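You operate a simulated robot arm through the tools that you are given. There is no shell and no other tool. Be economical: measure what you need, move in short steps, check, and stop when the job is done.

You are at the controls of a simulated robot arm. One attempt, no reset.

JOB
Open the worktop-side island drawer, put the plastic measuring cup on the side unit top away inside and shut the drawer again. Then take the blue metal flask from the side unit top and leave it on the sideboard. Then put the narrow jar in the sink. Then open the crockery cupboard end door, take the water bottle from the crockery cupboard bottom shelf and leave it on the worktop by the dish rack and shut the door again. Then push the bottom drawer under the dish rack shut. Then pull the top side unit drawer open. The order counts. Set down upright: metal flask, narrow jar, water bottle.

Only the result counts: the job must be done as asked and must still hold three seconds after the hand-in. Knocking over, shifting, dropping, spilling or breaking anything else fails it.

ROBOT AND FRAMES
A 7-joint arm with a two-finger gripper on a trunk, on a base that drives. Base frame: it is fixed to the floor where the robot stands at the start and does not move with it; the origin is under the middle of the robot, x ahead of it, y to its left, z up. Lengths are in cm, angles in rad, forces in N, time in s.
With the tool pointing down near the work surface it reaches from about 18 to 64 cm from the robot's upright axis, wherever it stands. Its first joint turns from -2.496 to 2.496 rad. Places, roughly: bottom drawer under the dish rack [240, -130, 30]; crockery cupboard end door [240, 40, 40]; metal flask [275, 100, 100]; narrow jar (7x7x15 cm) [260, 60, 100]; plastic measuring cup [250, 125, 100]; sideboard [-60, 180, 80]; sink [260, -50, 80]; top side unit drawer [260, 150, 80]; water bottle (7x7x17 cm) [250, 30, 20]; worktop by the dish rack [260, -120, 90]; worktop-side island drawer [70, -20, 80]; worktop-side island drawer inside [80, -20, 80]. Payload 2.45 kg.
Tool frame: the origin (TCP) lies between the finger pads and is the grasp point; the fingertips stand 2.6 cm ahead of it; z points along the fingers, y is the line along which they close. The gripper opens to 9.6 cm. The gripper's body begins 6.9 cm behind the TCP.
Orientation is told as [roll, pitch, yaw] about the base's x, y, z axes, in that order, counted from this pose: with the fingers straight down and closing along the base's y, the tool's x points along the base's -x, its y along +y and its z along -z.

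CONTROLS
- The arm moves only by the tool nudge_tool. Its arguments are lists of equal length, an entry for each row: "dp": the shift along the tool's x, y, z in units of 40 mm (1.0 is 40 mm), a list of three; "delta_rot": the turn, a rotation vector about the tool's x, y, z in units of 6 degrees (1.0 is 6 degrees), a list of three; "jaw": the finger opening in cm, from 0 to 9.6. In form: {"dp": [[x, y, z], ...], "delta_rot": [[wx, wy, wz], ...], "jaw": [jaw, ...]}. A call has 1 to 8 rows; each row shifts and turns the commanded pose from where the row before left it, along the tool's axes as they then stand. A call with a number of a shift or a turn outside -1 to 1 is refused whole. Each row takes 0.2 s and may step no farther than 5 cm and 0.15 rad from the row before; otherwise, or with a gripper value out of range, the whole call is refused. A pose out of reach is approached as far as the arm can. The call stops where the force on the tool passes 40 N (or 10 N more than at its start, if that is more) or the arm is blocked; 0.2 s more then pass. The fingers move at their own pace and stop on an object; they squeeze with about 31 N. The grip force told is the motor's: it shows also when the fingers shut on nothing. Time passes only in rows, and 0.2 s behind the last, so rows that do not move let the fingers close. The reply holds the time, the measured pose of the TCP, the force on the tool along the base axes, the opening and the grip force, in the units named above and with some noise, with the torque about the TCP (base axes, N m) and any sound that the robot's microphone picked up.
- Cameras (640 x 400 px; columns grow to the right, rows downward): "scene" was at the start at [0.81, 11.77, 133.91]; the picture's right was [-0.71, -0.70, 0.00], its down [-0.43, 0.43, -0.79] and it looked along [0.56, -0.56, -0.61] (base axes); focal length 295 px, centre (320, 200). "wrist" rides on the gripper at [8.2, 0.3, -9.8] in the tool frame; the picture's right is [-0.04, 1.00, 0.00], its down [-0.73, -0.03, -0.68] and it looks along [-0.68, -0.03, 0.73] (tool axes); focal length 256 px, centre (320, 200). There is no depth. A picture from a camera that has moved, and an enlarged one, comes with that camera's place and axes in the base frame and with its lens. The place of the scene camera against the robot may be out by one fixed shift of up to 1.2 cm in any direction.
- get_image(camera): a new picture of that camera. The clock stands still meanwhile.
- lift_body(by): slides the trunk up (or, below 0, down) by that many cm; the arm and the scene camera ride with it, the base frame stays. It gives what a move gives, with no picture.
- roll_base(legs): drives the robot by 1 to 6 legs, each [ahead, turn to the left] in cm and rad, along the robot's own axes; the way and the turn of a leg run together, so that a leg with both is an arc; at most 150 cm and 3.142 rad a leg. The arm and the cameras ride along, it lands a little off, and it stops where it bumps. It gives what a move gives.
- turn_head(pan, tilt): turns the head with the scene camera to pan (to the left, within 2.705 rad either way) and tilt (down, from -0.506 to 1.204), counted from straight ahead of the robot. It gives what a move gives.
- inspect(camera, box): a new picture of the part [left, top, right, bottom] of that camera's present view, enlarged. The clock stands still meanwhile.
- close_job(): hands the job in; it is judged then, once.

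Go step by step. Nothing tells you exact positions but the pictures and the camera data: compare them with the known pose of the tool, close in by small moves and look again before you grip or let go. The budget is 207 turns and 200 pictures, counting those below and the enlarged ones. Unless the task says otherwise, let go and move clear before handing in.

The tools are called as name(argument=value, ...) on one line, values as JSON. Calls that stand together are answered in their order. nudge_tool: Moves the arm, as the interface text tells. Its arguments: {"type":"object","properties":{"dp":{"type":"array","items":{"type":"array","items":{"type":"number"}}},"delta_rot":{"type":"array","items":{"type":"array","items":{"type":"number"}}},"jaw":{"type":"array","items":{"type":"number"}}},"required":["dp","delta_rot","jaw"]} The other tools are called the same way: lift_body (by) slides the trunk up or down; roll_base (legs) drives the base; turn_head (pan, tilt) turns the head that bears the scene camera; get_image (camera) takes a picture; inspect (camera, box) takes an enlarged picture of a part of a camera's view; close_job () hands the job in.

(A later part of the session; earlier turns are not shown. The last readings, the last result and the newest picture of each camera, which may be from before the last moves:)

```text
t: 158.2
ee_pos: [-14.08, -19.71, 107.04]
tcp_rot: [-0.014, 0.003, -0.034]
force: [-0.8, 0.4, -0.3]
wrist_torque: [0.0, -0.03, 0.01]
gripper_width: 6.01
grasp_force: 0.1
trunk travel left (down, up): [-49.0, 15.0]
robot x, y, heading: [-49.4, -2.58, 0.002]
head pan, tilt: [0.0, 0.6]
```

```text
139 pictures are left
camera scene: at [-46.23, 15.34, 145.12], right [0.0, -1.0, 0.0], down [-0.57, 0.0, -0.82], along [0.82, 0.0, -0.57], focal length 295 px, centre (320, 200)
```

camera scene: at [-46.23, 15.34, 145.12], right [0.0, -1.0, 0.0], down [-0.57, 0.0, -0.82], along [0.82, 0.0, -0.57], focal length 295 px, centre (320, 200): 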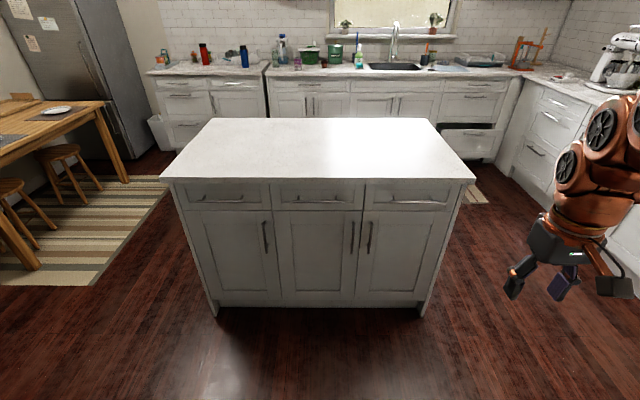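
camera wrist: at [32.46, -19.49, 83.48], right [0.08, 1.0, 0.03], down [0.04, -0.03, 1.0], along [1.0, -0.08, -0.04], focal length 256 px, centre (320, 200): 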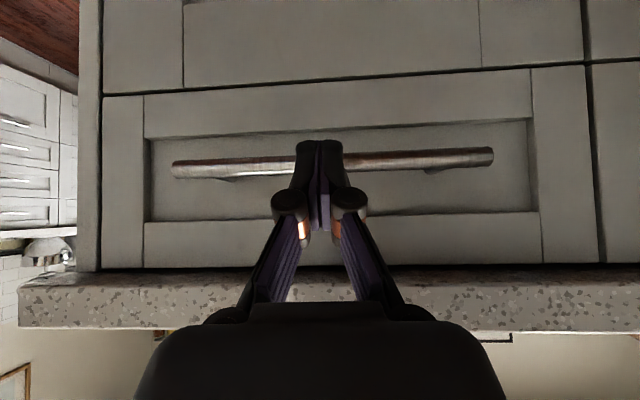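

The island drawer is flush. Now back to the side unit for the blue flask.

roll_base(legs=[[0, 1.105], [134, 0], [0, -1.107], [150, 0], [28, 0]])

turn_head(pan=-0.2, tilt=0.6)

get_image(camera="scene")

get_image(camera="wrist")

```text
t: 179.1
ee_pos: [222.42, 100.53, 107.04]
tcp_rot: [-0.012, 0.003, -0.043]
force: [0.2, 0.0, -0.8]
wrist_torque: [0.04, -0.02, 0.02]
gripper_width: 5.99
grasp_force: 0.0
trunk travel left (down, up): [-49.0, 15.0]
robot x, y, heading: [186.59, 118.17, -0.007]
head pan, tilt: [0.0, 0.6]
```

```text
t: 179.8
ee_pos: [222.43, 100.51, 107.0]
tcp_rot: [-0.011, 0.003, -0.046]
force: [-0.1, -1.3, 0.1]
wrist_torque: [-0.03, 0.0, 0.01]
gripper_width: 6.0
grasp_force: 0.1
trunk travel left (down, up): [-49.0, 15.0]
robot x, y, heading: [186.88, 117.74, -0.003]
head pan, tilt: [-0.201, 0.6]
```

```text
138 pictures are left
camera scene: at [190.36, 134.01, 145.12], right [-0.2, -0.98, 0.0], down [-0.55, 0.12, -0.83], along [0.81, -0.17, -0.56], focal length 295 px, centre (320, 200)
```

scene: 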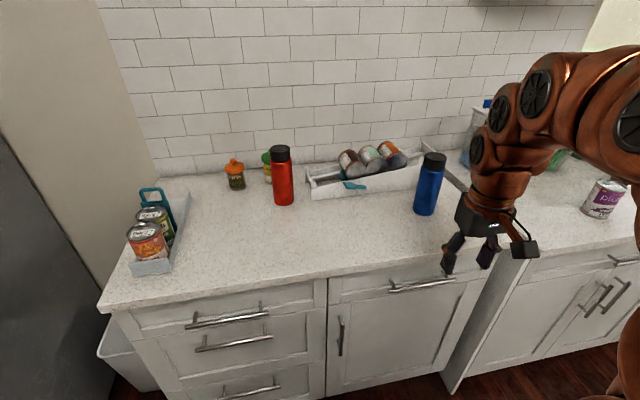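

```text
137 pictures are left
camera wrist: at [214.21, 101.27, 116.91], right [0.08, 1.0, -0.01], down [0.73, -0.05, 0.68], along [0.67, -0.07, -0.74], focal length 256 px, centre (320, 200)
```

wrist: 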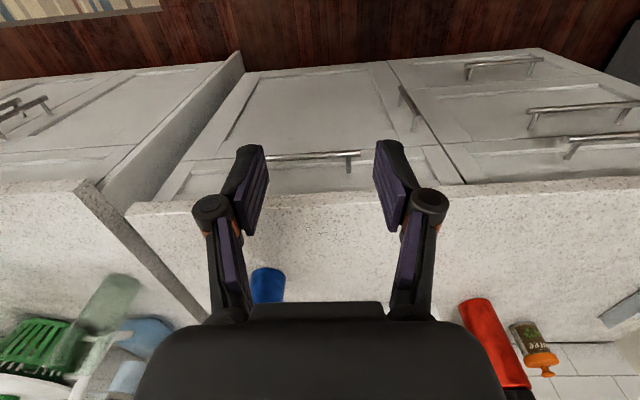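

The blue flask centre is about [257.5, 87], top at 109. I'll raise, turn toward it and close in.

lift_body(by=9)

roll_base(legs=[[0, -0.41], [18, 0]])

turn_head(pan=0.15, tilt=0.6)

get_image(camera="scene")

get_image(camera="wrist")

```text
t: 181.1
ee_pos: [222.34, 100.47, 115.98]
tcp_rot: [-0.013, 0.002, -0.046]
force: [0.3, -0.1, 0.1]
wrist_torque: [0.05, -0.03, 0.01]
gripper_width: 6.01
grasp_force: 0.1
trunk travel left (down, up): [-58.0, 6.0]
robot x, y, heading: [186.75, 118.08, -0.007]
head pan, tilt: [-0.201, 0.6]
```

```text
t: 183.8
ee_pos: [229.06, 80.62, 115.99]
tcp_rot: [-0.013, 0.005, -0.452]
force: [0.0, -0.6, 0.1]
wrist_torque: [0.0, 0.01, 0.0]
gripper_width: 5.97
grasp_force: 0.1
trunk travel left (down, up): [-58.0, 6.0]
robot x, y, heading: [203.48, 110.89, -0.411]
head pan, tilt: [-0.201, 0.6]
```

```text
t: 184.6
ee_pos: [229.11, 80.54, 116.12]
tcp_rot: [-0.013, 0.003, -0.451]
force: [0.3, 0.4, 0.3]
wrist_torque: [-0.01, 0.02, 0.03]
gripper_width: 5.99
grasp_force: 0.0
trunk travel left (down, up): [-58.0, 6.0]
robot x, y, heading: [203.23, 110.38, -0.414]
head pan, tilt: [0.15, 0.6]
```

```text
136 pictures are left
camera scene: at [214.32, 126.75, 154.12], right [-0.26, -0.97, 0.0], down [-0.55, 0.15, -0.83], along [0.8, -0.21, -0.56], focal length 295 px, centre (320, 200)
```

scene: 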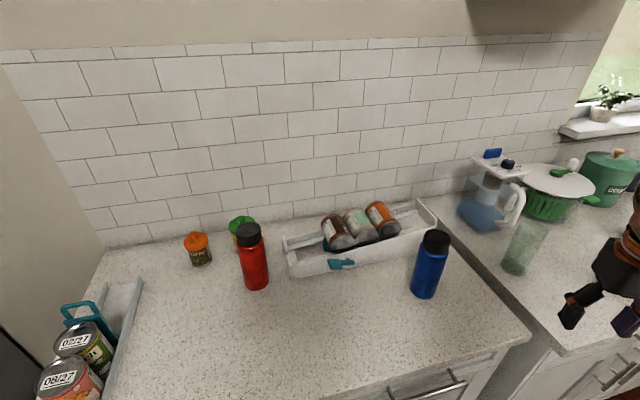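

```text
135 pictures are left
camera wrist: at [221.86, 84.56, 125.91], right [0.47, 0.88, -0.01], down [0.65, -0.34, 0.68], along [0.59, -0.33, -0.74], focal length 256 px, centre (320, 200)
```

wrist: 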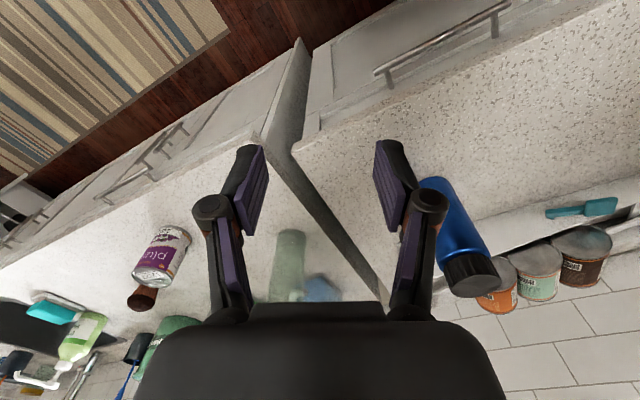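

Both views agree: flask axis at [257.4, 87.8]. Moving above it with the fingers open.

nudge_tool(dp=[[-0.8, 0.68, 0], [-0.8, 0.68, 0], [-0.8, 0.68, 0], [-0.8, 0.68, 0], [-0.8, 0.68, 0], [-0.8, 0.68, 0], [-0.8, 0.66, 0], [0, 0, 0]], delta_rot=[[0, 0, 0], [0, 0, 0], [0, 0, 0], [0, 0, 0], [0, 0, 0], [0, 0, 0], [0, 0, 0], [0, 0, 0]], jaw=[9.4, 9.4, 9.4, 9.4, 9.4, 9.4, 9.4, 9.4])

get_image(camera="wrist")

get_image(camera="scene")

```text
t: 186.4
ee_pos: [257.57, 87.87, 115.8]
tcp_rot: [-0.013, 0.003, -0.452]
force: [0.7, -0.2, 0.0]
wrist_torque: [0.03, 0.01, -0.02]
gripper_width: 9.37
grasp_force: 0.1
trunk travel left (down, up): [-58.0, 6.0]
robot x, y, heading: [203.35, 110.73, -0.412]
head pan, tilt: [0.15, 0.6]
```

```text
134 pictures are left
camera wrist: at [250.38, 91.81, 125.7], right [0.47, 0.88, -0.01], down [0.65, -0.34, 0.68], along [0.59, -0.33, -0.74], focal length 256 px, centre (320, 200)
```

wrist: 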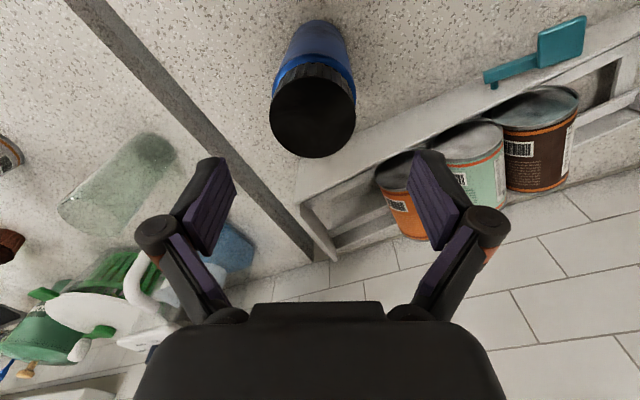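

```text
133 pictures are left
camera scene: at [214.34, 126.77, 154.12], right [-0.26, -0.97, 0.0], down [-0.55, 0.15, -0.82], along [0.8, -0.21, -0.57], focal length 295 px, centre (320, 200)
```

scene: 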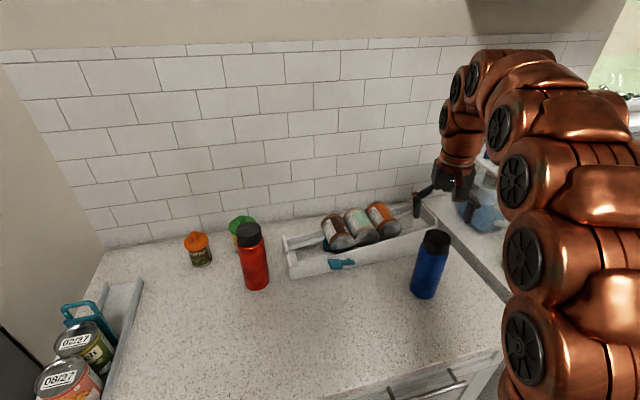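

Well aligned. Small correction, then lower 11.5 cm with the trunk.

nudge_tool(dp=[[0.12, -0.12, 0], [0, 0, 0]], delta_rot=[[0, 0, 0], [0, 0, 0]], jaw=[9.4, 9.4])

lift_body(by=-5)

get_image(camera="wrist")

```text
t: 187.0
ee_pos: [256.88, 87.55, 115.78]
tcp_rot: [-0.012, 0.005, -0.452]
force: [-0.2, 0.8, 0.5]
wrist_torque: [0.03, 0.01, 0.03]
gripper_width: 9.39
grasp_force: 0.0
trunk travel left (down, up): [-58.0, 6.0]
robot x, y, heading: [203.15, 110.6, -0.414]
head pan, tilt: [0.15, 0.6]
```

```text
t: 187.9
ee_pos: [256.98, 87.63, 110.94]
tcp_rot: [-0.011, 0.004, -0.454]
force: [0.5, 0.2, 0.2]
wrist_torque: [0.02, -0.06, 0.01]
gripper_width: 9.42
grasp_force: 0.1
trunk travel left (down, up): [-53.0, 11.0]
robot x, y, heading: [203.12, 110.56, -0.421]
head pan, tilt: [0.15, 0.6]
```

```text
132 pictures are left
camera wrist: at [249.69, 91.56, 120.67], right [0.47, 0.88, -0.01], down [0.65, -0.34, 0.68], along [0.59, -0.33, -0.74], focal length 256 px, centre (320, 200)
```

wrist: 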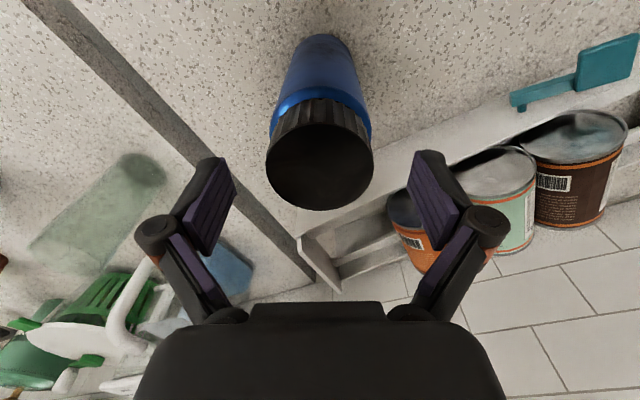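

Centred; top of the flask is at z 109.2. Lowering 7 cm and gripping.

lift_body(by=-7)

nudge_tool(dp=[[0, 0, 0], [0, 0, 0], [0, 0, 0], [0, 0, 0], [0, 0, 0]], delta_rot=[[0, 0, 0], [0, 0, 0], [0, 0, 0], [0, 0, 0], [0, 0, 0]], jaw=[0, 0, 0, 0, 0])

lift_body(by=14)

get_image(camera="scene")

get_image(camera="wrist")

```text
t: 189.0
ee_pos: [256.84, 87.6, 103.76]
tcp_rot: [-0.012, 0.004, -0.453]
force: [0.3, -0.7, 0.3]
wrist_torque: [-0.01, -0.01, 0.0]
gripper_width: 9.4
grasp_force: 0.1
trunk travel left (down, up): [-46.0, 18.0]
robot x, y, heading: [203.82, 110.81, -0.411]
head pan, tilt: [0.15, 0.6]
```

```text
t: 190.2
ee_pos: [256.8, 87.66, 103.93]
tcp_rot: [-0.013, 0.0, -0.451]
force: [3.5, -4.8, 32.0]
wrist_torque: [-0.04, -0.04, 0.04]
gripper_width: 7.18
grasp_force: 31.5
trunk travel left (down, up): [-46.0, 18.0]
robot x, y, heading: [203.47, 110.58, -0.411]
head pan, tilt: [0.15, 0.6]
```

```text
t: 191.9
ee_pos: [256.9, 87.7, 117.88]
tcp_rot: [-0.012, 0.005, -0.452]
force: [0.3, -0.1, -2.9]
wrist_torque: [0.02, 0.0, 0.05]
gripper_width: 6.51
grasp_force: 30.7
trunk travel left (down, up): [-60.0, 4.0]
robot x, y, heading: [203.66, 110.5, -0.414]
head pan, tilt: [0.15, 0.6]
```

```text
131 pictures are left
camera scene: at [214.35, 126.76, 156.12], right [-0.26, -0.97, 0.0], down [-0.55, 0.15, -0.82], along [0.8, -0.21, -0.57], focal length 295 px, centre (320, 200)
```

scene: 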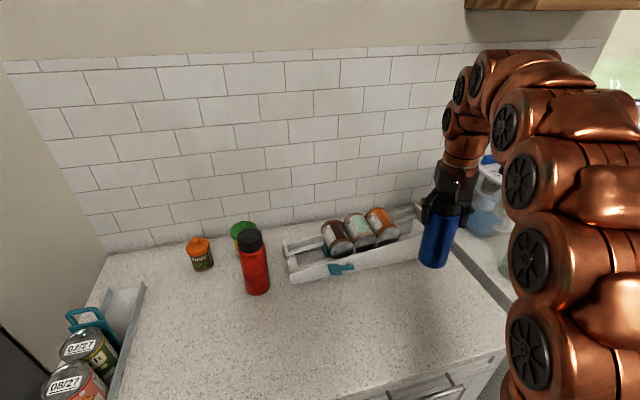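

```text
130 pictures are left
camera wrist: at [249.7, 91.55, 127.65], right [0.47, 0.88, -0.01], down [0.65, -0.34, 0.68], along [0.59, -0.33, -0.74], focal length 256 px, centre (320, 200)
```

wrist: 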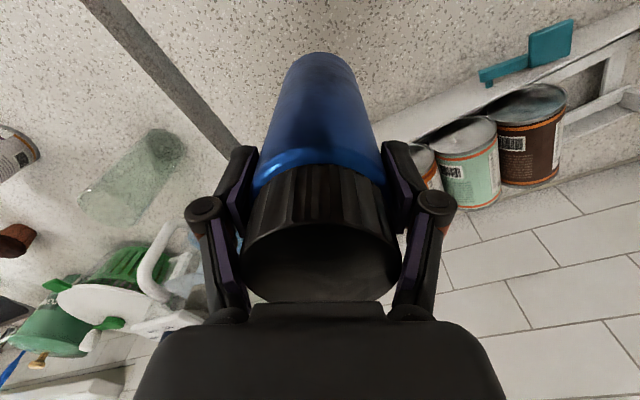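

The flask is lifted and hangs upright. I'll tuck the arm, back out and drive to the sideboard.

nudge_tool(dp=[[1, 0, 0], [1, 0, 0], [1, 0, 0], [1, 0, 0], [1, 0, 0], [0.7, 0, 0], [0, 0, 0]], delta_rot=[[0, 0, 0], [0, 0, 0], [0, 0, 0], [0, 0, 0], [0, 0, 0], [0, 0, 0], [0, 0, 0]], jaw=[0, 0, 0, 0, 0, 0, 0])

roll_base(legs=[[-18, 0], [0, 0.411], [-127, 0], [0, 2.366]])

turn_head(pan=0, tilt=0.4)

get_image(camera="scene")

```text
t: 193.5
ee_pos: [236.36, 97.68, 117.97]
tcp_rot: [-0.012, 0.004, -0.452]
force: [0.2, 0.2, -2.5]
wrist_torque: [0.0, -0.04, 0.04]
gripper_width: 6.52
grasp_force: 31.0
trunk travel left (down, up): [-60.0, 4.0]
robot x, y, heading: [203.38, 110.92, -0.413]
head pan, tilt: [0.15, 0.6]
```

```text
t: 207.8
ee_pos: [35.03, 142.13, 117.87]
tcp_rot: [-0.011, 0.003, 2.317]
force: [0.2, -0.8, -3.8]
wrist_torque: [0.02, 0.02, 0.01]
gripper_width: 6.48
grasp_force: 30.3
trunk travel left (down, up): [-60.0, 4.0]
robot x, y, heading: [61.37, 118.0, 2.355]
head pan, tilt: [0.15, 0.6]
```

```text
t: 208.5
ee_pos: [34.9, 142.21, 117.83]
tcp_rot: [-0.013, 0.003, 2.319]
force: [0.1, 0.0, -2.7]
wrist_torque: [0.03, -0.01, 0.01]
gripper_width: 6.49
grasp_force: 30.6
trunk travel left (down, up): [-60.0, 4.0]
robot x, y, heading: [61.37, 117.99, 2.358]
head pan, tilt: [0.0, 0.4]
```

```text
129 pictures are left
camera scene: at [44.96, 107.84, 157.94], right [0.71, 0.71, 0.0], down [0.28, -0.28, -0.92], along [-0.65, 0.65, -0.39], focal length 295 px, centre (320, 200)
```

scene: 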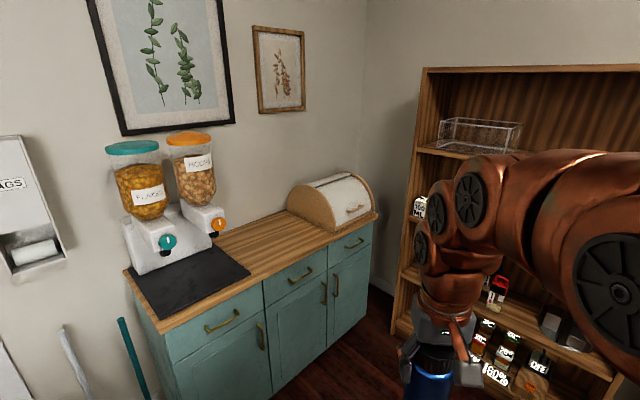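

Sideboard free wood is between the mat and bread box, around [-55, 180], top z about 81. Driving there.

roll_base(legs=[[83, 0], [0, 0.786]])

turn_head(pan=0, tilt=0.65)

get_image(camera="scene")

get_image(camera="wrist")

```text
t: 215.0
ee_pos: [-33.25, 175.34, 117.92]
tcp_rot: [-0.013, 0.003, 3.101]
force: [0.6, 0.5, -3.4]
wrist_torque: [-0.01, 0.03, 0.02]
gripper_width: 6.55
grasp_force: 30.6
trunk travel left (down, up): [-60.0, 4.0]
robot x, y, heading: [1.84, 176.51, 3.141]
head pan, tilt: [0.0, 0.4]
```

```text
t: 215.7
ee_pos: [-33.29, 175.27, 117.83]
tcp_rot: [-0.013, 0.006, 3.101]
force: [0.4, 0.3, -3.0]
wrist_torque: [0.01, -0.01, -0.03]
gripper_width: 6.54
grasp_force: 30.8
trunk travel left (down, up): [-60.0, 4.0]
robot x, y, heading: [2.08, 176.55, 3.139]
head pan, tilt: [0.0, 0.649]
```

```text
128 pictures are left
camera scene: at [-1.8, 158.14, 155.7], right [0.0, 1.0, 0.0], down [0.6, 0.0, -0.8], along [-0.8, 0.0, -0.6], focal length 295 px, centre (320, 200)
```

scene: 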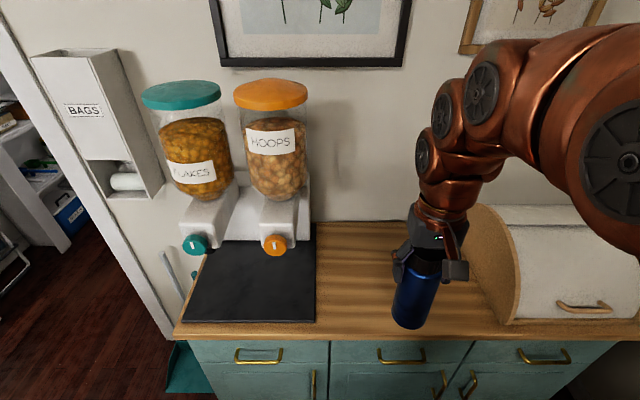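

```text
127 pictures are left
camera wrist: at [-25.33, 174.51, 127.79], right [-0.08, -1.0, -0.01], down [-0.74, 0.05, 0.68], along [-0.67, 0.06, -0.74], focal length 256 px, centre (320, 200)
```

wrist: 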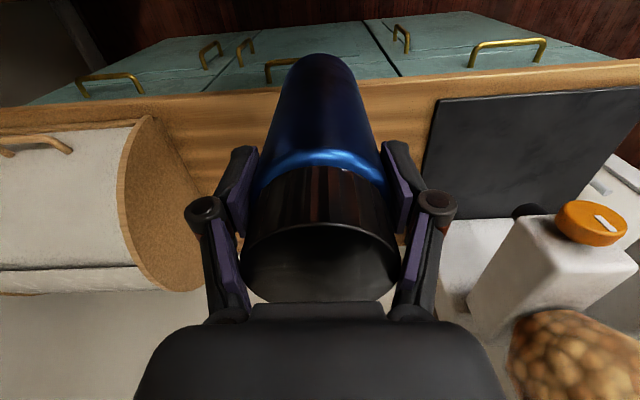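

The wood area ahead is clear. Extending to [-57, 180] and lowering most of the way.

nudge_tool(dp=[[-0.85, -0.15, 0], [-0.85, -0.15, 0], [-0.85, -0.15, 0], [-0.85, -0.15, 0], [-0.85, -0.15, 0], [-0.85, -0.15, 0], [-0.8, 0, 0], [0, 0, 0]], delta_rot=[[0, 0, 0], [0, 0, 0], [0, 0, 0], [0, 0, 0], [0, 0, 0], [0, 0, 0], [0, 0, 0], [0, 0, 0]], jaw=[0, 0, 0, 0, 0, 0, 0, 0])

lift_body(by=-17)

get_image(camera="scene")

get_image(camera="wrist")

```text
t: 217.5
ee_pos: [-56.83, 179.88, 117.79]
tcp_rot: [-0.012, 0.006, 3.099]
force: [-0.6, 0.5, -3.6]
wrist_torque: [-0.03, -0.02, 0.0]
gripper_width: 6.51
grasp_force: 31.0
trunk travel left (down, up): [-60.0, 4.0]
robot x, y, heading: [1.87, 176.63, 3.139]
head pan, tilt: [0.0, 0.649]
```

```text
t: 219.4
ee_pos: [-56.8, 179.88, 100.9]
tcp_rot: [-0.012, 0.004, 3.1]
force: [-0.8, -0.3, -3.5]
wrist_torque: [0.0, 0.03, 0.01]
gripper_width: 6.49
grasp_force: 30.9
trunk travel left (down, up): [-43.0, 21.0]
robot x, y, heading: [1.79, 176.61, 3.141]
head pan, tilt: [0.0, 0.649]
```

```text
126 pictures are left
camera scene: at [-1.81, 158.14, 138.7], right [0.0, 1.0, 0.0], down [0.6, 0.0, -0.8], along [-0.8, 0.0, -0.6], focal length 295 px, centre (320, 200)
```

scene: 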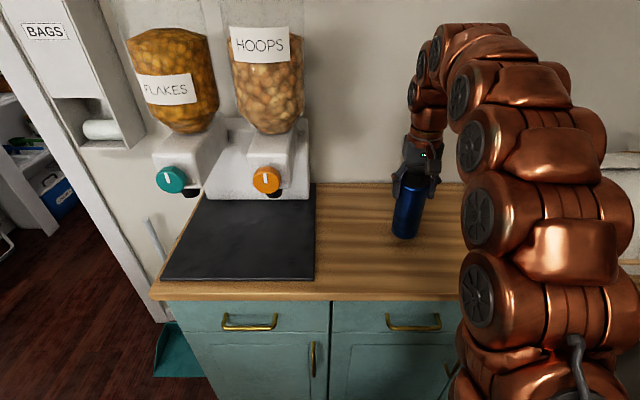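

```text
125 pictures are left
camera wrist: at [-48.76, 179.06, 110.74], right [-0.08, -1.0, -0.01], down [-0.73, 0.05, 0.68], along [-0.67, 0.06, -0.74], focal length 256 px, centre (320, 200)
```

wrist: 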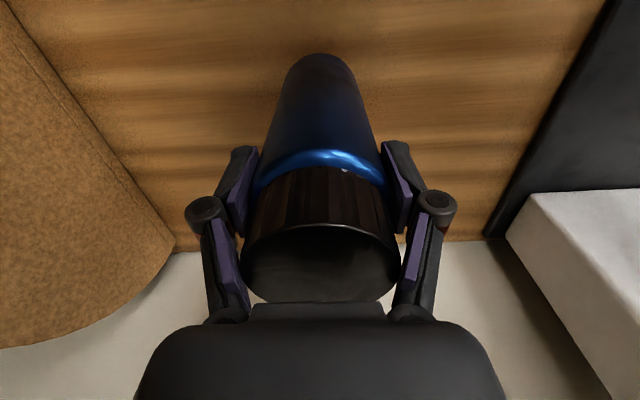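

Now lowering slowly until touch.

nudge_tool(dp=[[0, 0, 0.12], [0, 0, 0.12], [0, 0, 0.12], [0, 0, 0.12], [0, 0, 0.12], [0, 0, 0.12], [0, 0, 0]], delta_rot=[[0, 0, 0], [0, 0, 0], [0, 0, 0], [0, 0, 0], [0, 0, 0], [0, 0, 0], [0, 0, 0]], jaw=[0, 0, 0, 0, 0, 0, 0])

inspect(camera="scene", box=[330, 140, 490, 260])

```text
t: 220.9
ee_pos: [-56.8, 179.95, 98.44]
tcp_rot: [-0.013, -0.007, 3.1]
force: [7.0, 0.3, 19.2]
wrist_torque: [-0.6, -1.13, 0.18]
gripper_width: 6.56
grasp_force: 31.2
trunk travel left (down, up): [-43.0, 21.0]
robot x, y, heading: [1.9, 176.57, 3.141]
head pan, tilt: [0.0, 0.649]
stopped in row 7: the force on the tool passed its limit at 42 N (the readings are from after the stop); the commanded pose is now the measured one
```

```text
3.33 times, centred on (410, 200) of scene
camera zoom: at [-1.67, 158.14, 138.7], right [0.0, 1.0, 0.0], down [0.6, 0.0, -0.8], along [-0.8, 0.0, -0.6], focal length 984 px, centre (20, 200)
```

zoom: 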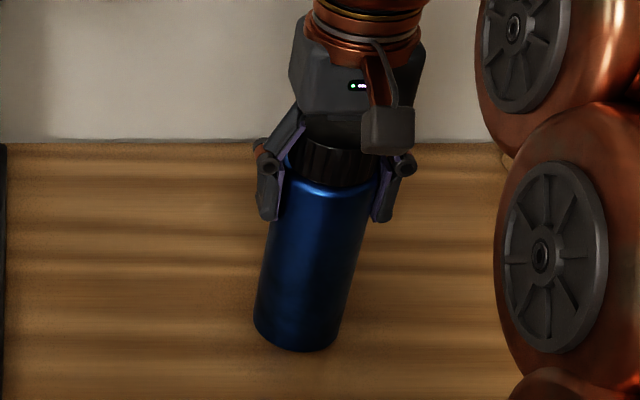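

The flask stands on the wood. Relieve slightly, open, and rise.

nudge_tool(dp=[[0, 0, -0.04], [0, 0, 0], [0, 0, 0], [0, 0, 0]], delta_rot=[[0, 0, 0], [0, 0, 0], [0, 0, 0], [0, 0, 0]], jaw=[0, 9.4, 9.4, 9.4])

lift_body(by=15)

get_image(camera="scene")

get_image(camera="wrist")

```text
t: 221.9
ee_pos: [-56.94, 179.86, 98.48]
tcp_rot: [-0.013, -0.005, 3.1]
force: [0.3, -0.1, 0.0]
wrist_torque: [0.0, -0.05, -0.01]
gripper_width: 9.41
grasp_force: 0.1
trunk travel left (down, up): [-43.0, 21.0]
robot x, y, heading: [2.56, 176.41, 3.143]
head pan, tilt: [0.0, 0.649]
```

```text
t: 223.7
ee_pos: [-56.88, 179.97, 113.39]
tcp_rot: [-0.012, -0.007, 3.102]
force: [-0.5, -0.1, -0.3]
wrist_torque: [0.03, -0.02, -0.05]
gripper_width: 9.38
grasp_force: 0.1
trunk travel left (down, up): [-58.0, 6.0]
robot x, y, heading: [2.1, 176.23, 3.141]
head pan, tilt: [0.0, 0.649]
```

```text
123 pictures are left
camera scene: at [-1.8, 158.14, 153.69], right [0.0, 1.0, 0.0], down [0.6, 0.0, -0.8], along [-0.8, 0.0, -0.6], focal length 295 px, centre (320, 200)
```

scene: 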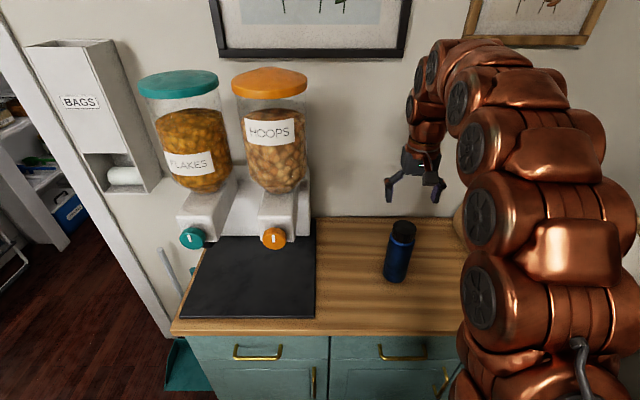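

```text
122 pictures are left
camera wrist: at [-48.8, 179.11, 123.26], right [-0.08, -1.0, -0.01], down [-0.73, 0.05, 0.68], along [-0.68, 0.06, -0.73], focal length 256 px, centre (320, 200)
```

wrist: 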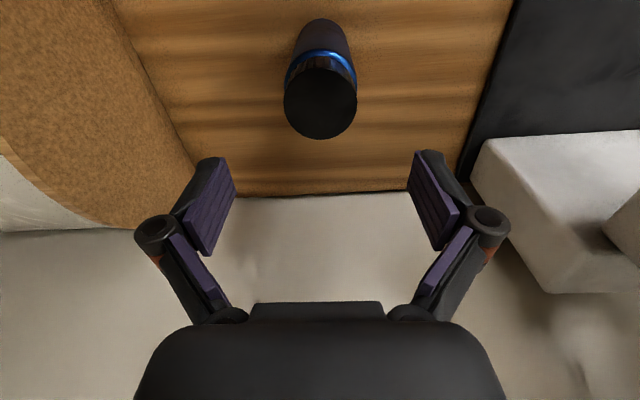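

The flask stands upright on the sideboard. Tuck and drive to the narrow jar at about [257, 58.5].

nudge_tool(dp=[[1, 0, 0], [1, 0, 0], [1, 0, 0], [1, 0, 0], [1, 0, 0], [0.7, 0, 0], [0, 0, 0]], delta_rot=[[0, 0, 0], [0, 0, 0], [0, 0, 0], [0, 0, 0], [0, 0, 0], [0, 0, 0], [0, 0, 0]], jaw=[9.4, 9.4, 9.4, 9.4, 9.4, 9.4, 9.4])

roll_base(legs=[[0, -0.785], [-83, 0], [0, -2.356], [115, 0], [0, -1.571], [43, 0]])

roll_base(legs=[[0, 1.371]])

turn_head(pan=0, tilt=0.5)

get_image(camera="scene")

```text
t: 225.3
ee_pos: [-34.14, 178.99, 113.31]
tcp_rot: [-0.012, -0.007, 3.1]
force: [0.0, -0.1, -0.3]
wrist_torque: [-0.01, -0.01, 0.0]
gripper_width: 9.4
grasp_force: 0.0
trunk travel left (down, up): [-58.0, 6.0]
robot x, y, heading: [2.32, 176.67, 3.134]
head pan, tilt: [0.0, 0.649]
```

```text
t: 248.9
ee_pos: [171.72, 37.74, 113.3]
tcp_rot: [-0.013, -0.005, -1.638]
force: [0.3, 0.2, -0.3]
wrist_torque: [0.01, 0.02, 0.01]
gripper_width: 9.39
grasp_force: 0.1
trunk travel left (down, up): [-58.0, 6.0]
robot x, y, heading: [175.04, 73.76, -1.599]
head pan, tilt: [0.0, 0.649]
```

```text
t: 252.7
ee_pos: [209.98, 63.87, 113.34]
tcp_rot: [-0.013, -0.005, -0.258]
force: [-0.8, 0.6, -0.1]
wrist_torque: [-0.02, 0.01, 0.01]
gripper_width: 9.38
grasp_force: 0.1
trunk travel left (down, up): [-58.0, 6.0]
robot x, y, heading: [174.9, 73.93, -0.22]
head pan, tilt: [0.0, 0.649]
```

```text
t: 253.4
ee_pos: [209.87, 63.87, 113.35]
tcp_rot: [-0.012, -0.006, -0.258]
force: [-0.1, -0.3, 0.4]
wrist_torque: [-0.01, 0.01, 0.01]
gripper_width: 9.41
grasp_force: 0.0
trunk travel left (down, up): [-58.0, 6.0]
robot x, y, heading: [174.87, 73.74, -0.215]
head pan, tilt: [0.0, 0.499]
```

```text
121 pictures are left
camera scene: at [182.72, 90.62, 155.03], right [-0.22, -0.98, 0.0], down [-0.47, 0.1, -0.88], along [0.86, -0.19, -0.48], focal length 295 px, centre (320, 200)
```

scene: 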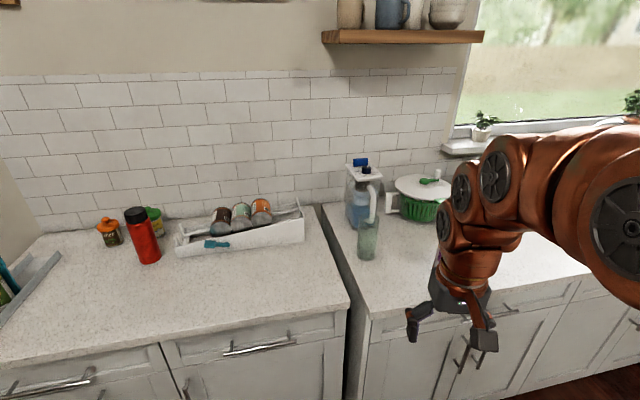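

The jar stands at about [256, 58.5], just in front of a pitcher. Closing in.

roll_base(legs=[[25, 0]])

turn_head(pan=0.1, tilt=0.7)

get_image(camera="scene")

get_image(camera="wrist")

```text
t: 255.2
ee_pos: [234.3, 58.45, 113.28]
tcp_rot: [-0.012, -0.005, -0.259]
force: [-0.5, 0.1, 0.1]
wrist_torque: [0.01, 0.02, 0.01]
gripper_width: 9.4
grasp_force: 0.0
trunk travel left (down, up): [-58.0, 6.0]
robot x, y, heading: [199.18, 68.5, -0.218]
head pan, tilt: [0.0, 0.499]
```

```text
t: 256.0
ee_pos: [234.33, 58.45, 113.43]
tcp_rot: [-0.011, -0.004, -0.256]
force: [0.2, -0.1, 0.1]
wrist_torque: [0.04, -0.02, -0.01]
gripper_width: 9.4
grasp_force: 0.0
trunk travel left (down, up): [-58.0, 6.0]
robot x, y, heading: [199.47, 68.5, -0.218]
head pan, tilt: [0.099, 0.7]
```

```text
120 pictures are left
camera scene: at [206.61, 86.19, 153.26], right [-0.12, -0.99, 0.0], down [-0.64, 0.08, -0.77], along [0.76, -0.09, -0.64], focal length 295 px, centre (320, 200)
```

scene: 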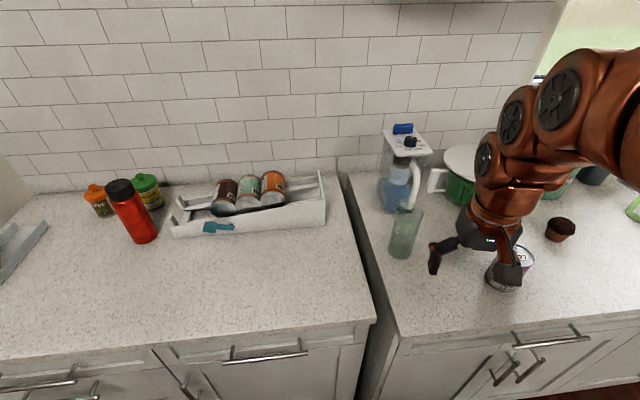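

```text
119 pictures are left
camera wrist: at [226.38, 60.96, 123.11], right [0.29, 0.96, -0.01], down [0.7, -0.21, 0.68], along [0.65, -0.21, -0.73], focal length 256 px, centre (320, 200)
```

wrist: 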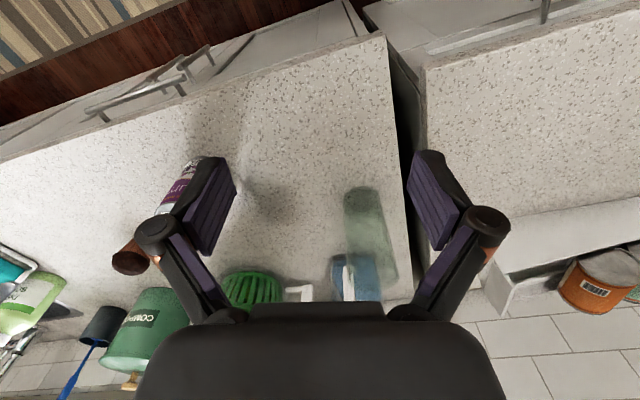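

Jar axis at [256.2, 58.9]. Moving above it.

nudge_tool(dp=[[0, 0.75, 0], [0, 0.75, 0], [-1, 0, 0], [-1, 0, 0], [-1, 0, 0], [-1, 0, 0], [-1, 0, 0], [-0.25, 0, 0]], delta_rot=[[0, 0, 0], [0, 0, 0], [0, 0, 0], [0, 0, 0], [0, 0, 0], [0, 0, 0], [0, 0, 0], [0, 0, 0]], jaw=[9.4, 9.4, 9.4, 9.4, 9.4, 9.4, 9.4, 9.4])

get_image(camera="wrist")

get_image(camera="scene")

```text
t: 257.8
ee_pos: [255.98, 58.82, 113.43]
tcp_rot: [-0.014, -0.003, -0.259]
force: [-0.1, -0.9, 1.6]
wrist_torque: [0.02, 0.0, -0.01]
gripper_width: 9.4
grasp_force: 0.0
trunk travel left (down, up): [-58.0, 6.0]
robot x, y, heading: [199.44, 68.65, -0.221]
head pan, tilt: [0.099, 0.7]
```

```text
118 pictures are left
camera wrist: at [248.22, 61.36, 123.14], right [0.29, 0.96, -0.01], down [0.7, -0.21, 0.68], along [0.65, -0.21, -0.73], focal length 256 px, centre (320, 200)
```

wrist: 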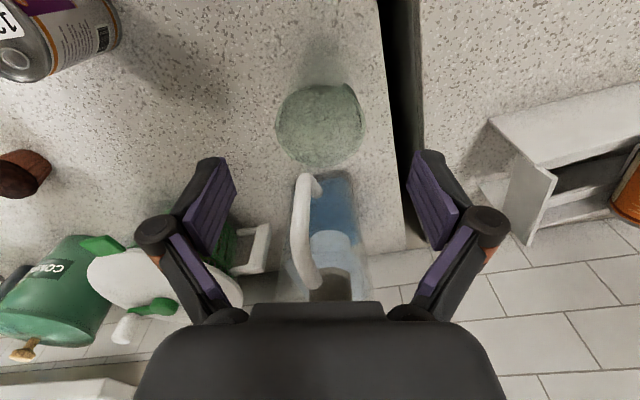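

```text
117 pictures are left
camera scene: at [206.61, 86.2, 153.26], right [-0.12, -0.99, 0.0], down [-0.64, 0.08, -0.76], along [0.76, -0.09, -0.64], focal length 295 px, centre (320, 200)
```

scene: 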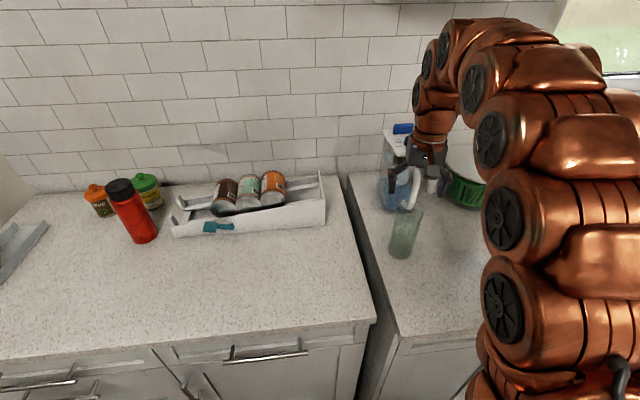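

Jar centred between fingers. Lowering in two steps.

lift_body(by=-6)

get_image(camera="wrist")

inspect(camera="scene", box=[340, 80, 500, 280])

```text
t: 258.8
ee_pos: [256.1, 58.89, 107.35]
tcp_rot: [-0.012, -0.006, -0.258]
force: [-0.4, 0.6, -0.1]
wrist_torque: [0.01, -0.02, 0.0]
gripper_width: 9.39
grasp_force: 0.0
trunk travel left (down, up): [-52.0, 12.0]
robot x, y, heading: [199.55, 68.81, -0.213]
head pan, tilt: [0.099, 0.7]
```

```text
116 pictures are left
camera wrist: at [248.18, 61.38, 117.19], right [0.29, 0.96, -0.01], down [0.7, -0.21, 0.68], along [0.65, -0.21, -0.73], focal length 256 px, centre (320, 200)
```

wrist: 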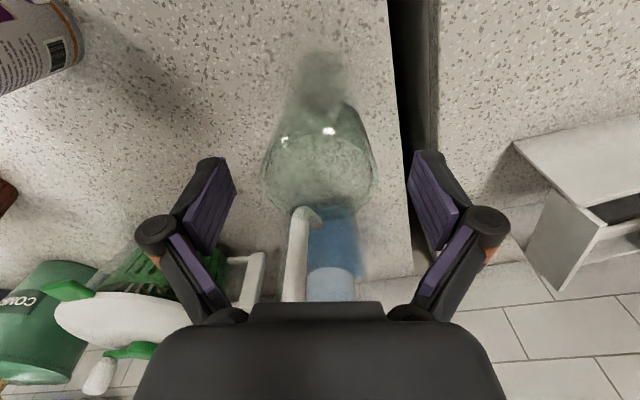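

```text
2.00 times, centred on (420, 180) of scene
camera zoom: at [206.61, 86.19, 147.26], right [-0.12, -0.99, 0.0], down [-0.64, 0.08, -0.76], along [0.76, -0.09, -0.64], focal length 590 px, centre (120, 240)
```

zoom: 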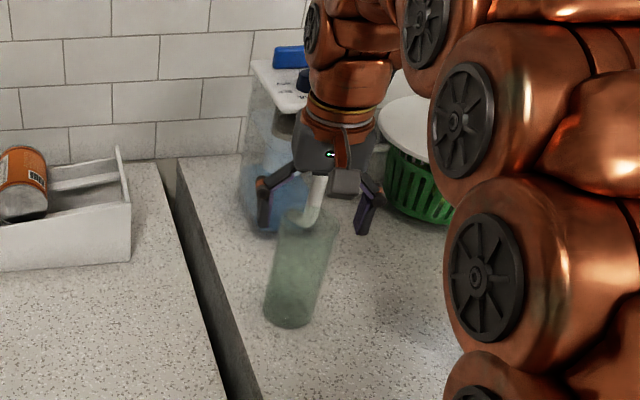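

Good. Lower 5 cm more, grip and lift.

lift_body(by=-5.2)

nudge_tool(dp=[[0, 0, 0], [0, 0, 0], [0, 0, 0], [0, 0, 0], [0, 0, 0]], delta_rot=[[0, 0, 0], [0, 0, 0], [0, 0, 0], [0, 0, 0], [0, 0, 0]], jaw=[0, 0, 0, 0, 0])

get_image(camera="wrist")

```text
t: 259.7
ee_pos: [256.0, 58.91, 102.17]
tcp_rot: [-0.013, -0.004, -0.258]
force: [0.7, 1.1, 0.6]
wrist_torque: [0.01, 0.03, 0.0]
gripper_width: 9.4
grasp_force: 0.1
trunk travel left (down, up): [-46.8, 17.2]
robot x, y, heading: [199.5, 68.33, -0.219]
head pan, tilt: [0.099, 0.7]
```

```text
t: 260.9
ee_pos: [256.18, 58.9, 102.33]
tcp_rot: [-0.011, -0.006, -0.26]
force: [0.4, -1.9, 6.0]
wrist_torque: [-0.18, 0.02, 0.09]
gripper_width: 6.49
grasp_force: 30.9
trunk travel left (down, up): [-46.8, 17.2]
robot x, y, heading: [199.19, 68.34, -0.216]
head pan, tilt: [0.099, 0.7]
```

```text
114 pictures are left
camera wrist: at [248.17, 61.36, 112.01], right [0.29, 0.96, -0.01], down [0.7, -0.21, 0.68], along [0.65, -0.21, -0.73], focal length 256 px, centre (320, 200)
```

wrist: 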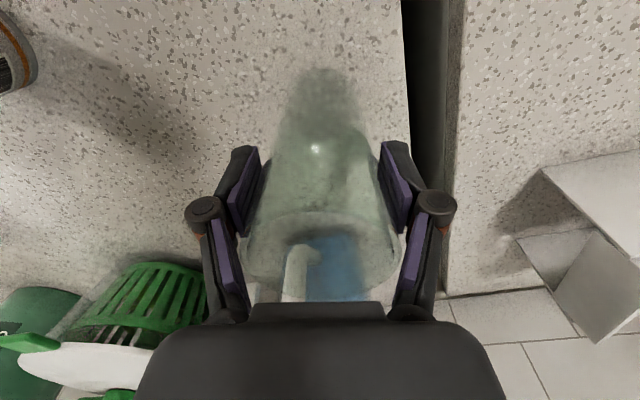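

Jar gripped. Lifting and tucking in.

lift_body(by=16)

nudge_tool(dp=[[1, 0, 0], [1, 0, 0], [1, 0, 0], [1, 0, 0], [1, 0, 0], [0.7, 0, 0], [0, 0, 0]], delta_rot=[[0, 0, 0], [0, 0, 0], [0, 0, 0], [0, 0, 0], [0, 0, 0], [0, 0, 0], [0, 0, 0]], jaw=[0, 0, 0, 0, 0, 0, 0])

get_image(camera="scene")

```text
t: 262.7
ee_pos: [256.18, 59.1, 118.11]
tcp_rot: [-0.012, -0.004, -0.259]
force: [-0.3, -0.3, -1.9]
wrist_torque: [0.03, 0.02, 0.0]
gripper_width: 6.47
grasp_force: 31.2
trunk travel left (down, up): [-62.8, 1.2]
robot x, y, heading: [199.18, 68.52, -0.217]
head pan, tilt: [0.099, 0.7]
```

```text
t: 264.3
ee_pos: [234.03, 64.65, 118.08]
tcp_rot: [-0.014, -0.007, -0.259]
force: [-0.3, -0.1, -1.9]
wrist_torque: [0.02, -0.01, -0.01]
gripper_width: 6.45
grasp_force: 30.8
trunk travel left (down, up): [-62.8, 1.2]
robot x, y, heading: [199.62, 68.77, -0.22]
head pan, tilt: [0.099, 0.7]
```

```text
113 pictures are left
camera scene: at [206.6, 86.2, 158.06], right [-0.12, -0.99, 0.0], down [-0.64, 0.08, -0.77], along [0.76, -0.09, -0.64], focal length 295 px, centre (320, 200)
```

scene: 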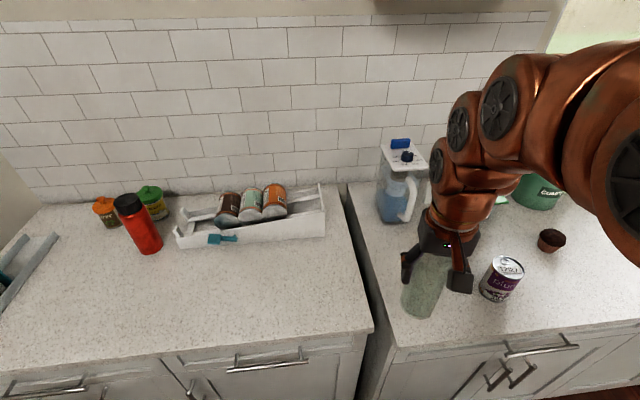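

The jar is held upright. Driving along to the sink.

roll_base(legs=[[-25, 0], [0, -1.351], [120, 0], [0, 1.571]])

turn_head(pan=0, tilt=0.55)

get_image(camera="scene")

```text
t: 279.1
ee_pos: [208.12, -43.56, 117.96]
tcp_rot: [-0.01, -0.005, -0.037]
force: [-0.7, -0.3, -1.9]
wrist_torque: [0.04, 0.01, 0.0]
gripper_width: 6.42
grasp_force: 31.7
trunk travel left (down, up): [-62.8, 1.2]
robot x, y, heading: [173.22, -47.19, 0.001]
head pan, tilt: [0.099, 0.7]
```

```text
t: 279.8
ee_pos: [208.18, -43.54, 117.92]
tcp_rot: [-0.012, -0.005, -0.038]
force: [-0.6, -0.2, -1.5]
wrist_torque: [0.05, 0.02, 0.0]
gripper_width: 6.42
grasp_force: 30.8
trunk travel left (down, up): [-62.8, 1.2]
robot x, y, heading: [173.45, -47.33, 0.003]
head pan, tilt: [0.0, 0.55]
```

```text
112 pictures are left
camera scene: at [177.18, -29.35, 159.37], right [0.0, -1.0, 0.0], down [-0.52, 0.0, -0.85], along [0.85, 0.0, -0.52], focal length 295 px, centre (320, 200)
```

scene: 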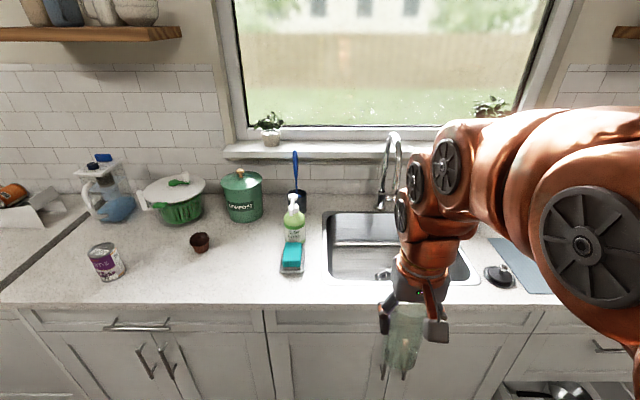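

I can see the sink: x 243–280, y -32 to -80. Inspecting its inside.

roll_base(legs=[[26, 0]])

turn_head(pan=0, tilt=0.8)

get_image(camera="scene")

get_image(camera="wrist")

```text
t: 281.7
ee_pos: [234.11, -43.37, 117.91]
tcp_rot: [-0.013, -0.004, -0.038]
force: [-0.5, -0.4, -2.6]
wrist_torque: [-0.03, -0.01, 0.03]
gripper_width: 6.4
grasp_force: 31.1
trunk travel left (down, up): [-62.8, 1.2]
robot x, y, heading: [199.36, -46.78, -0.001]
head pan, tilt: [0.0, 0.55]
```

```text
t: 282.4
ee_pos: [234.0, -43.52, 118.09]
tcp_rot: [-0.013, -0.005, -0.037]
force: [-0.5, -0.5, -1.7]
wrist_torque: [0.03, 0.04, -0.01]
gripper_width: 6.39
grasp_force: 31.0
trunk travel left (down, up): [-62.8, 1.2]
robot x, y, heading: [199.45, -47.21, 0.006]
head pan, tilt: [0.0, 0.799]
```

```text
111 pictures are left
camera scene: at [202.09, -29.29, 157.24], right [0.0, -1.0, 0.0], down [-0.72, 0.0, -0.7], along [0.7, 0.0, -0.72], focal length 295 px, centre (320, 200)
```

scene: 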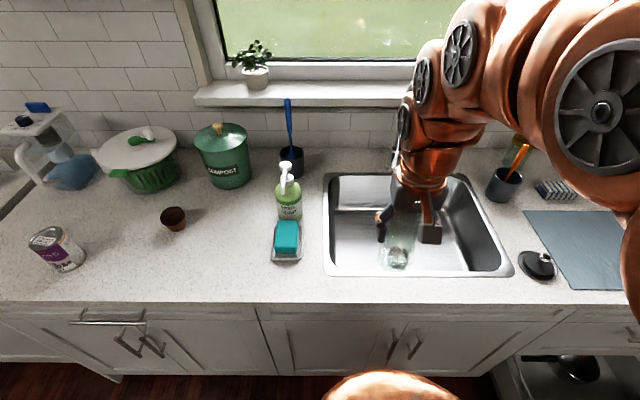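

```text
110 pictures are left
camera wrist: at [225.76, -42.72, 127.83], right [0.08, 1.0, -0.01], down [0.73, -0.05, 0.68], along [0.68, -0.06, -0.73], focal length 256 px, centre (320, 200)
```

wrist: 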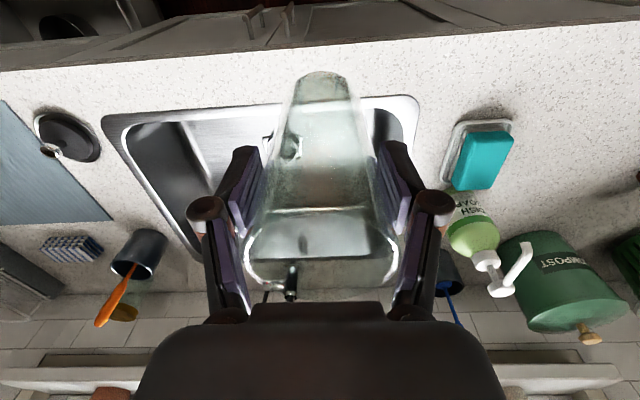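

The drain is at about [258, -55]; I'll place the jar left of it at [257, -43]. Extending over the sink.

nudge_tool(dp=[[-1, 0.06, 0], [-1, 0.06, 0], [-1, 0.06, 0], [-1, 0.06, 0], [-1, 0.06, 0], [-0.75, 0.04, 0], [0, 0, 0]], delta_rot=[[0, 0, 0], [0, 0, 0], [0, 0, 0], [0, 0, 0], [0, 0, 0], [0, 0, 0], [0, 0, 0]], jaw=[0, 0, 0, 0, 0, 0, 0])

lift_body(by=-12)

get_image(camera="scene")

get_image(camera="wrist")

```text
t: 284.0
ee_pos: [257.18, -42.81, 118.16]
tcp_rot: [-0.013, -0.003, -0.038]
force: [0.0, 0.1, -1.9]
wrist_torque: [-0.03, 0.03, -0.01]
gripper_width: 6.4
grasp_force: 30.9
trunk travel left (down, up): [-62.8, 1.2]
robot x, y, heading: [199.12, -47.37, 0.002]
head pan, tilt: [0.0, 0.799]
```

```text
t: 285.5
ee_pos: [257.04, -42.94, 106.16]
tcp_rot: [-0.012, -0.004, -0.038]
force: [-0.7, -0.3, -2.4]
wrist_torque: [0.0, 0.05, 0.0]
gripper_width: 6.41
grasp_force: 31.7
trunk travel left (down, up): [-50.8, 13.2]
robot x, y, heading: [199.49, -47.37, 0.0]
head pan, tilt: [0.0, 0.799]
```

```text
109 pictures are left
camera scene: at [202.1, -29.29, 145.24], right [0.0, -1.0, 0.0], down [-0.72, 0.0, -0.7], along [0.7, 0.0, -0.72], focal length 295 px, centre (320, 200)
```

scene: 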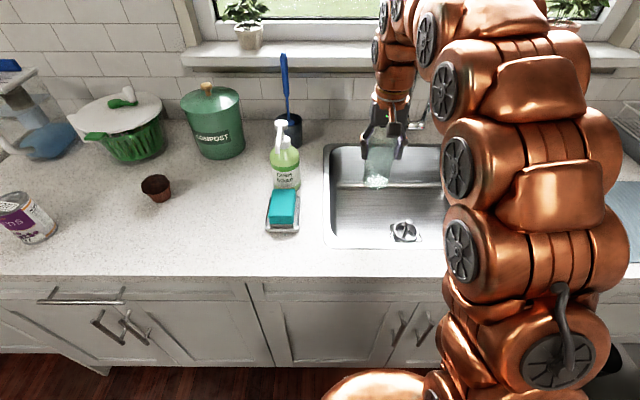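

```text
108 pictures are left
camera wrist: at [248.8, -42.14, 115.96], right [0.08, 1.0, -0.01], down [0.73, -0.05, 0.68], along [0.68, -0.06, -0.73], focal length 256 px, centre (320, 200)
```

wrist: 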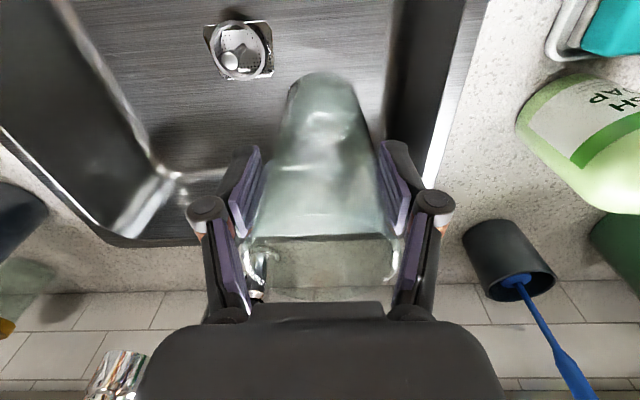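

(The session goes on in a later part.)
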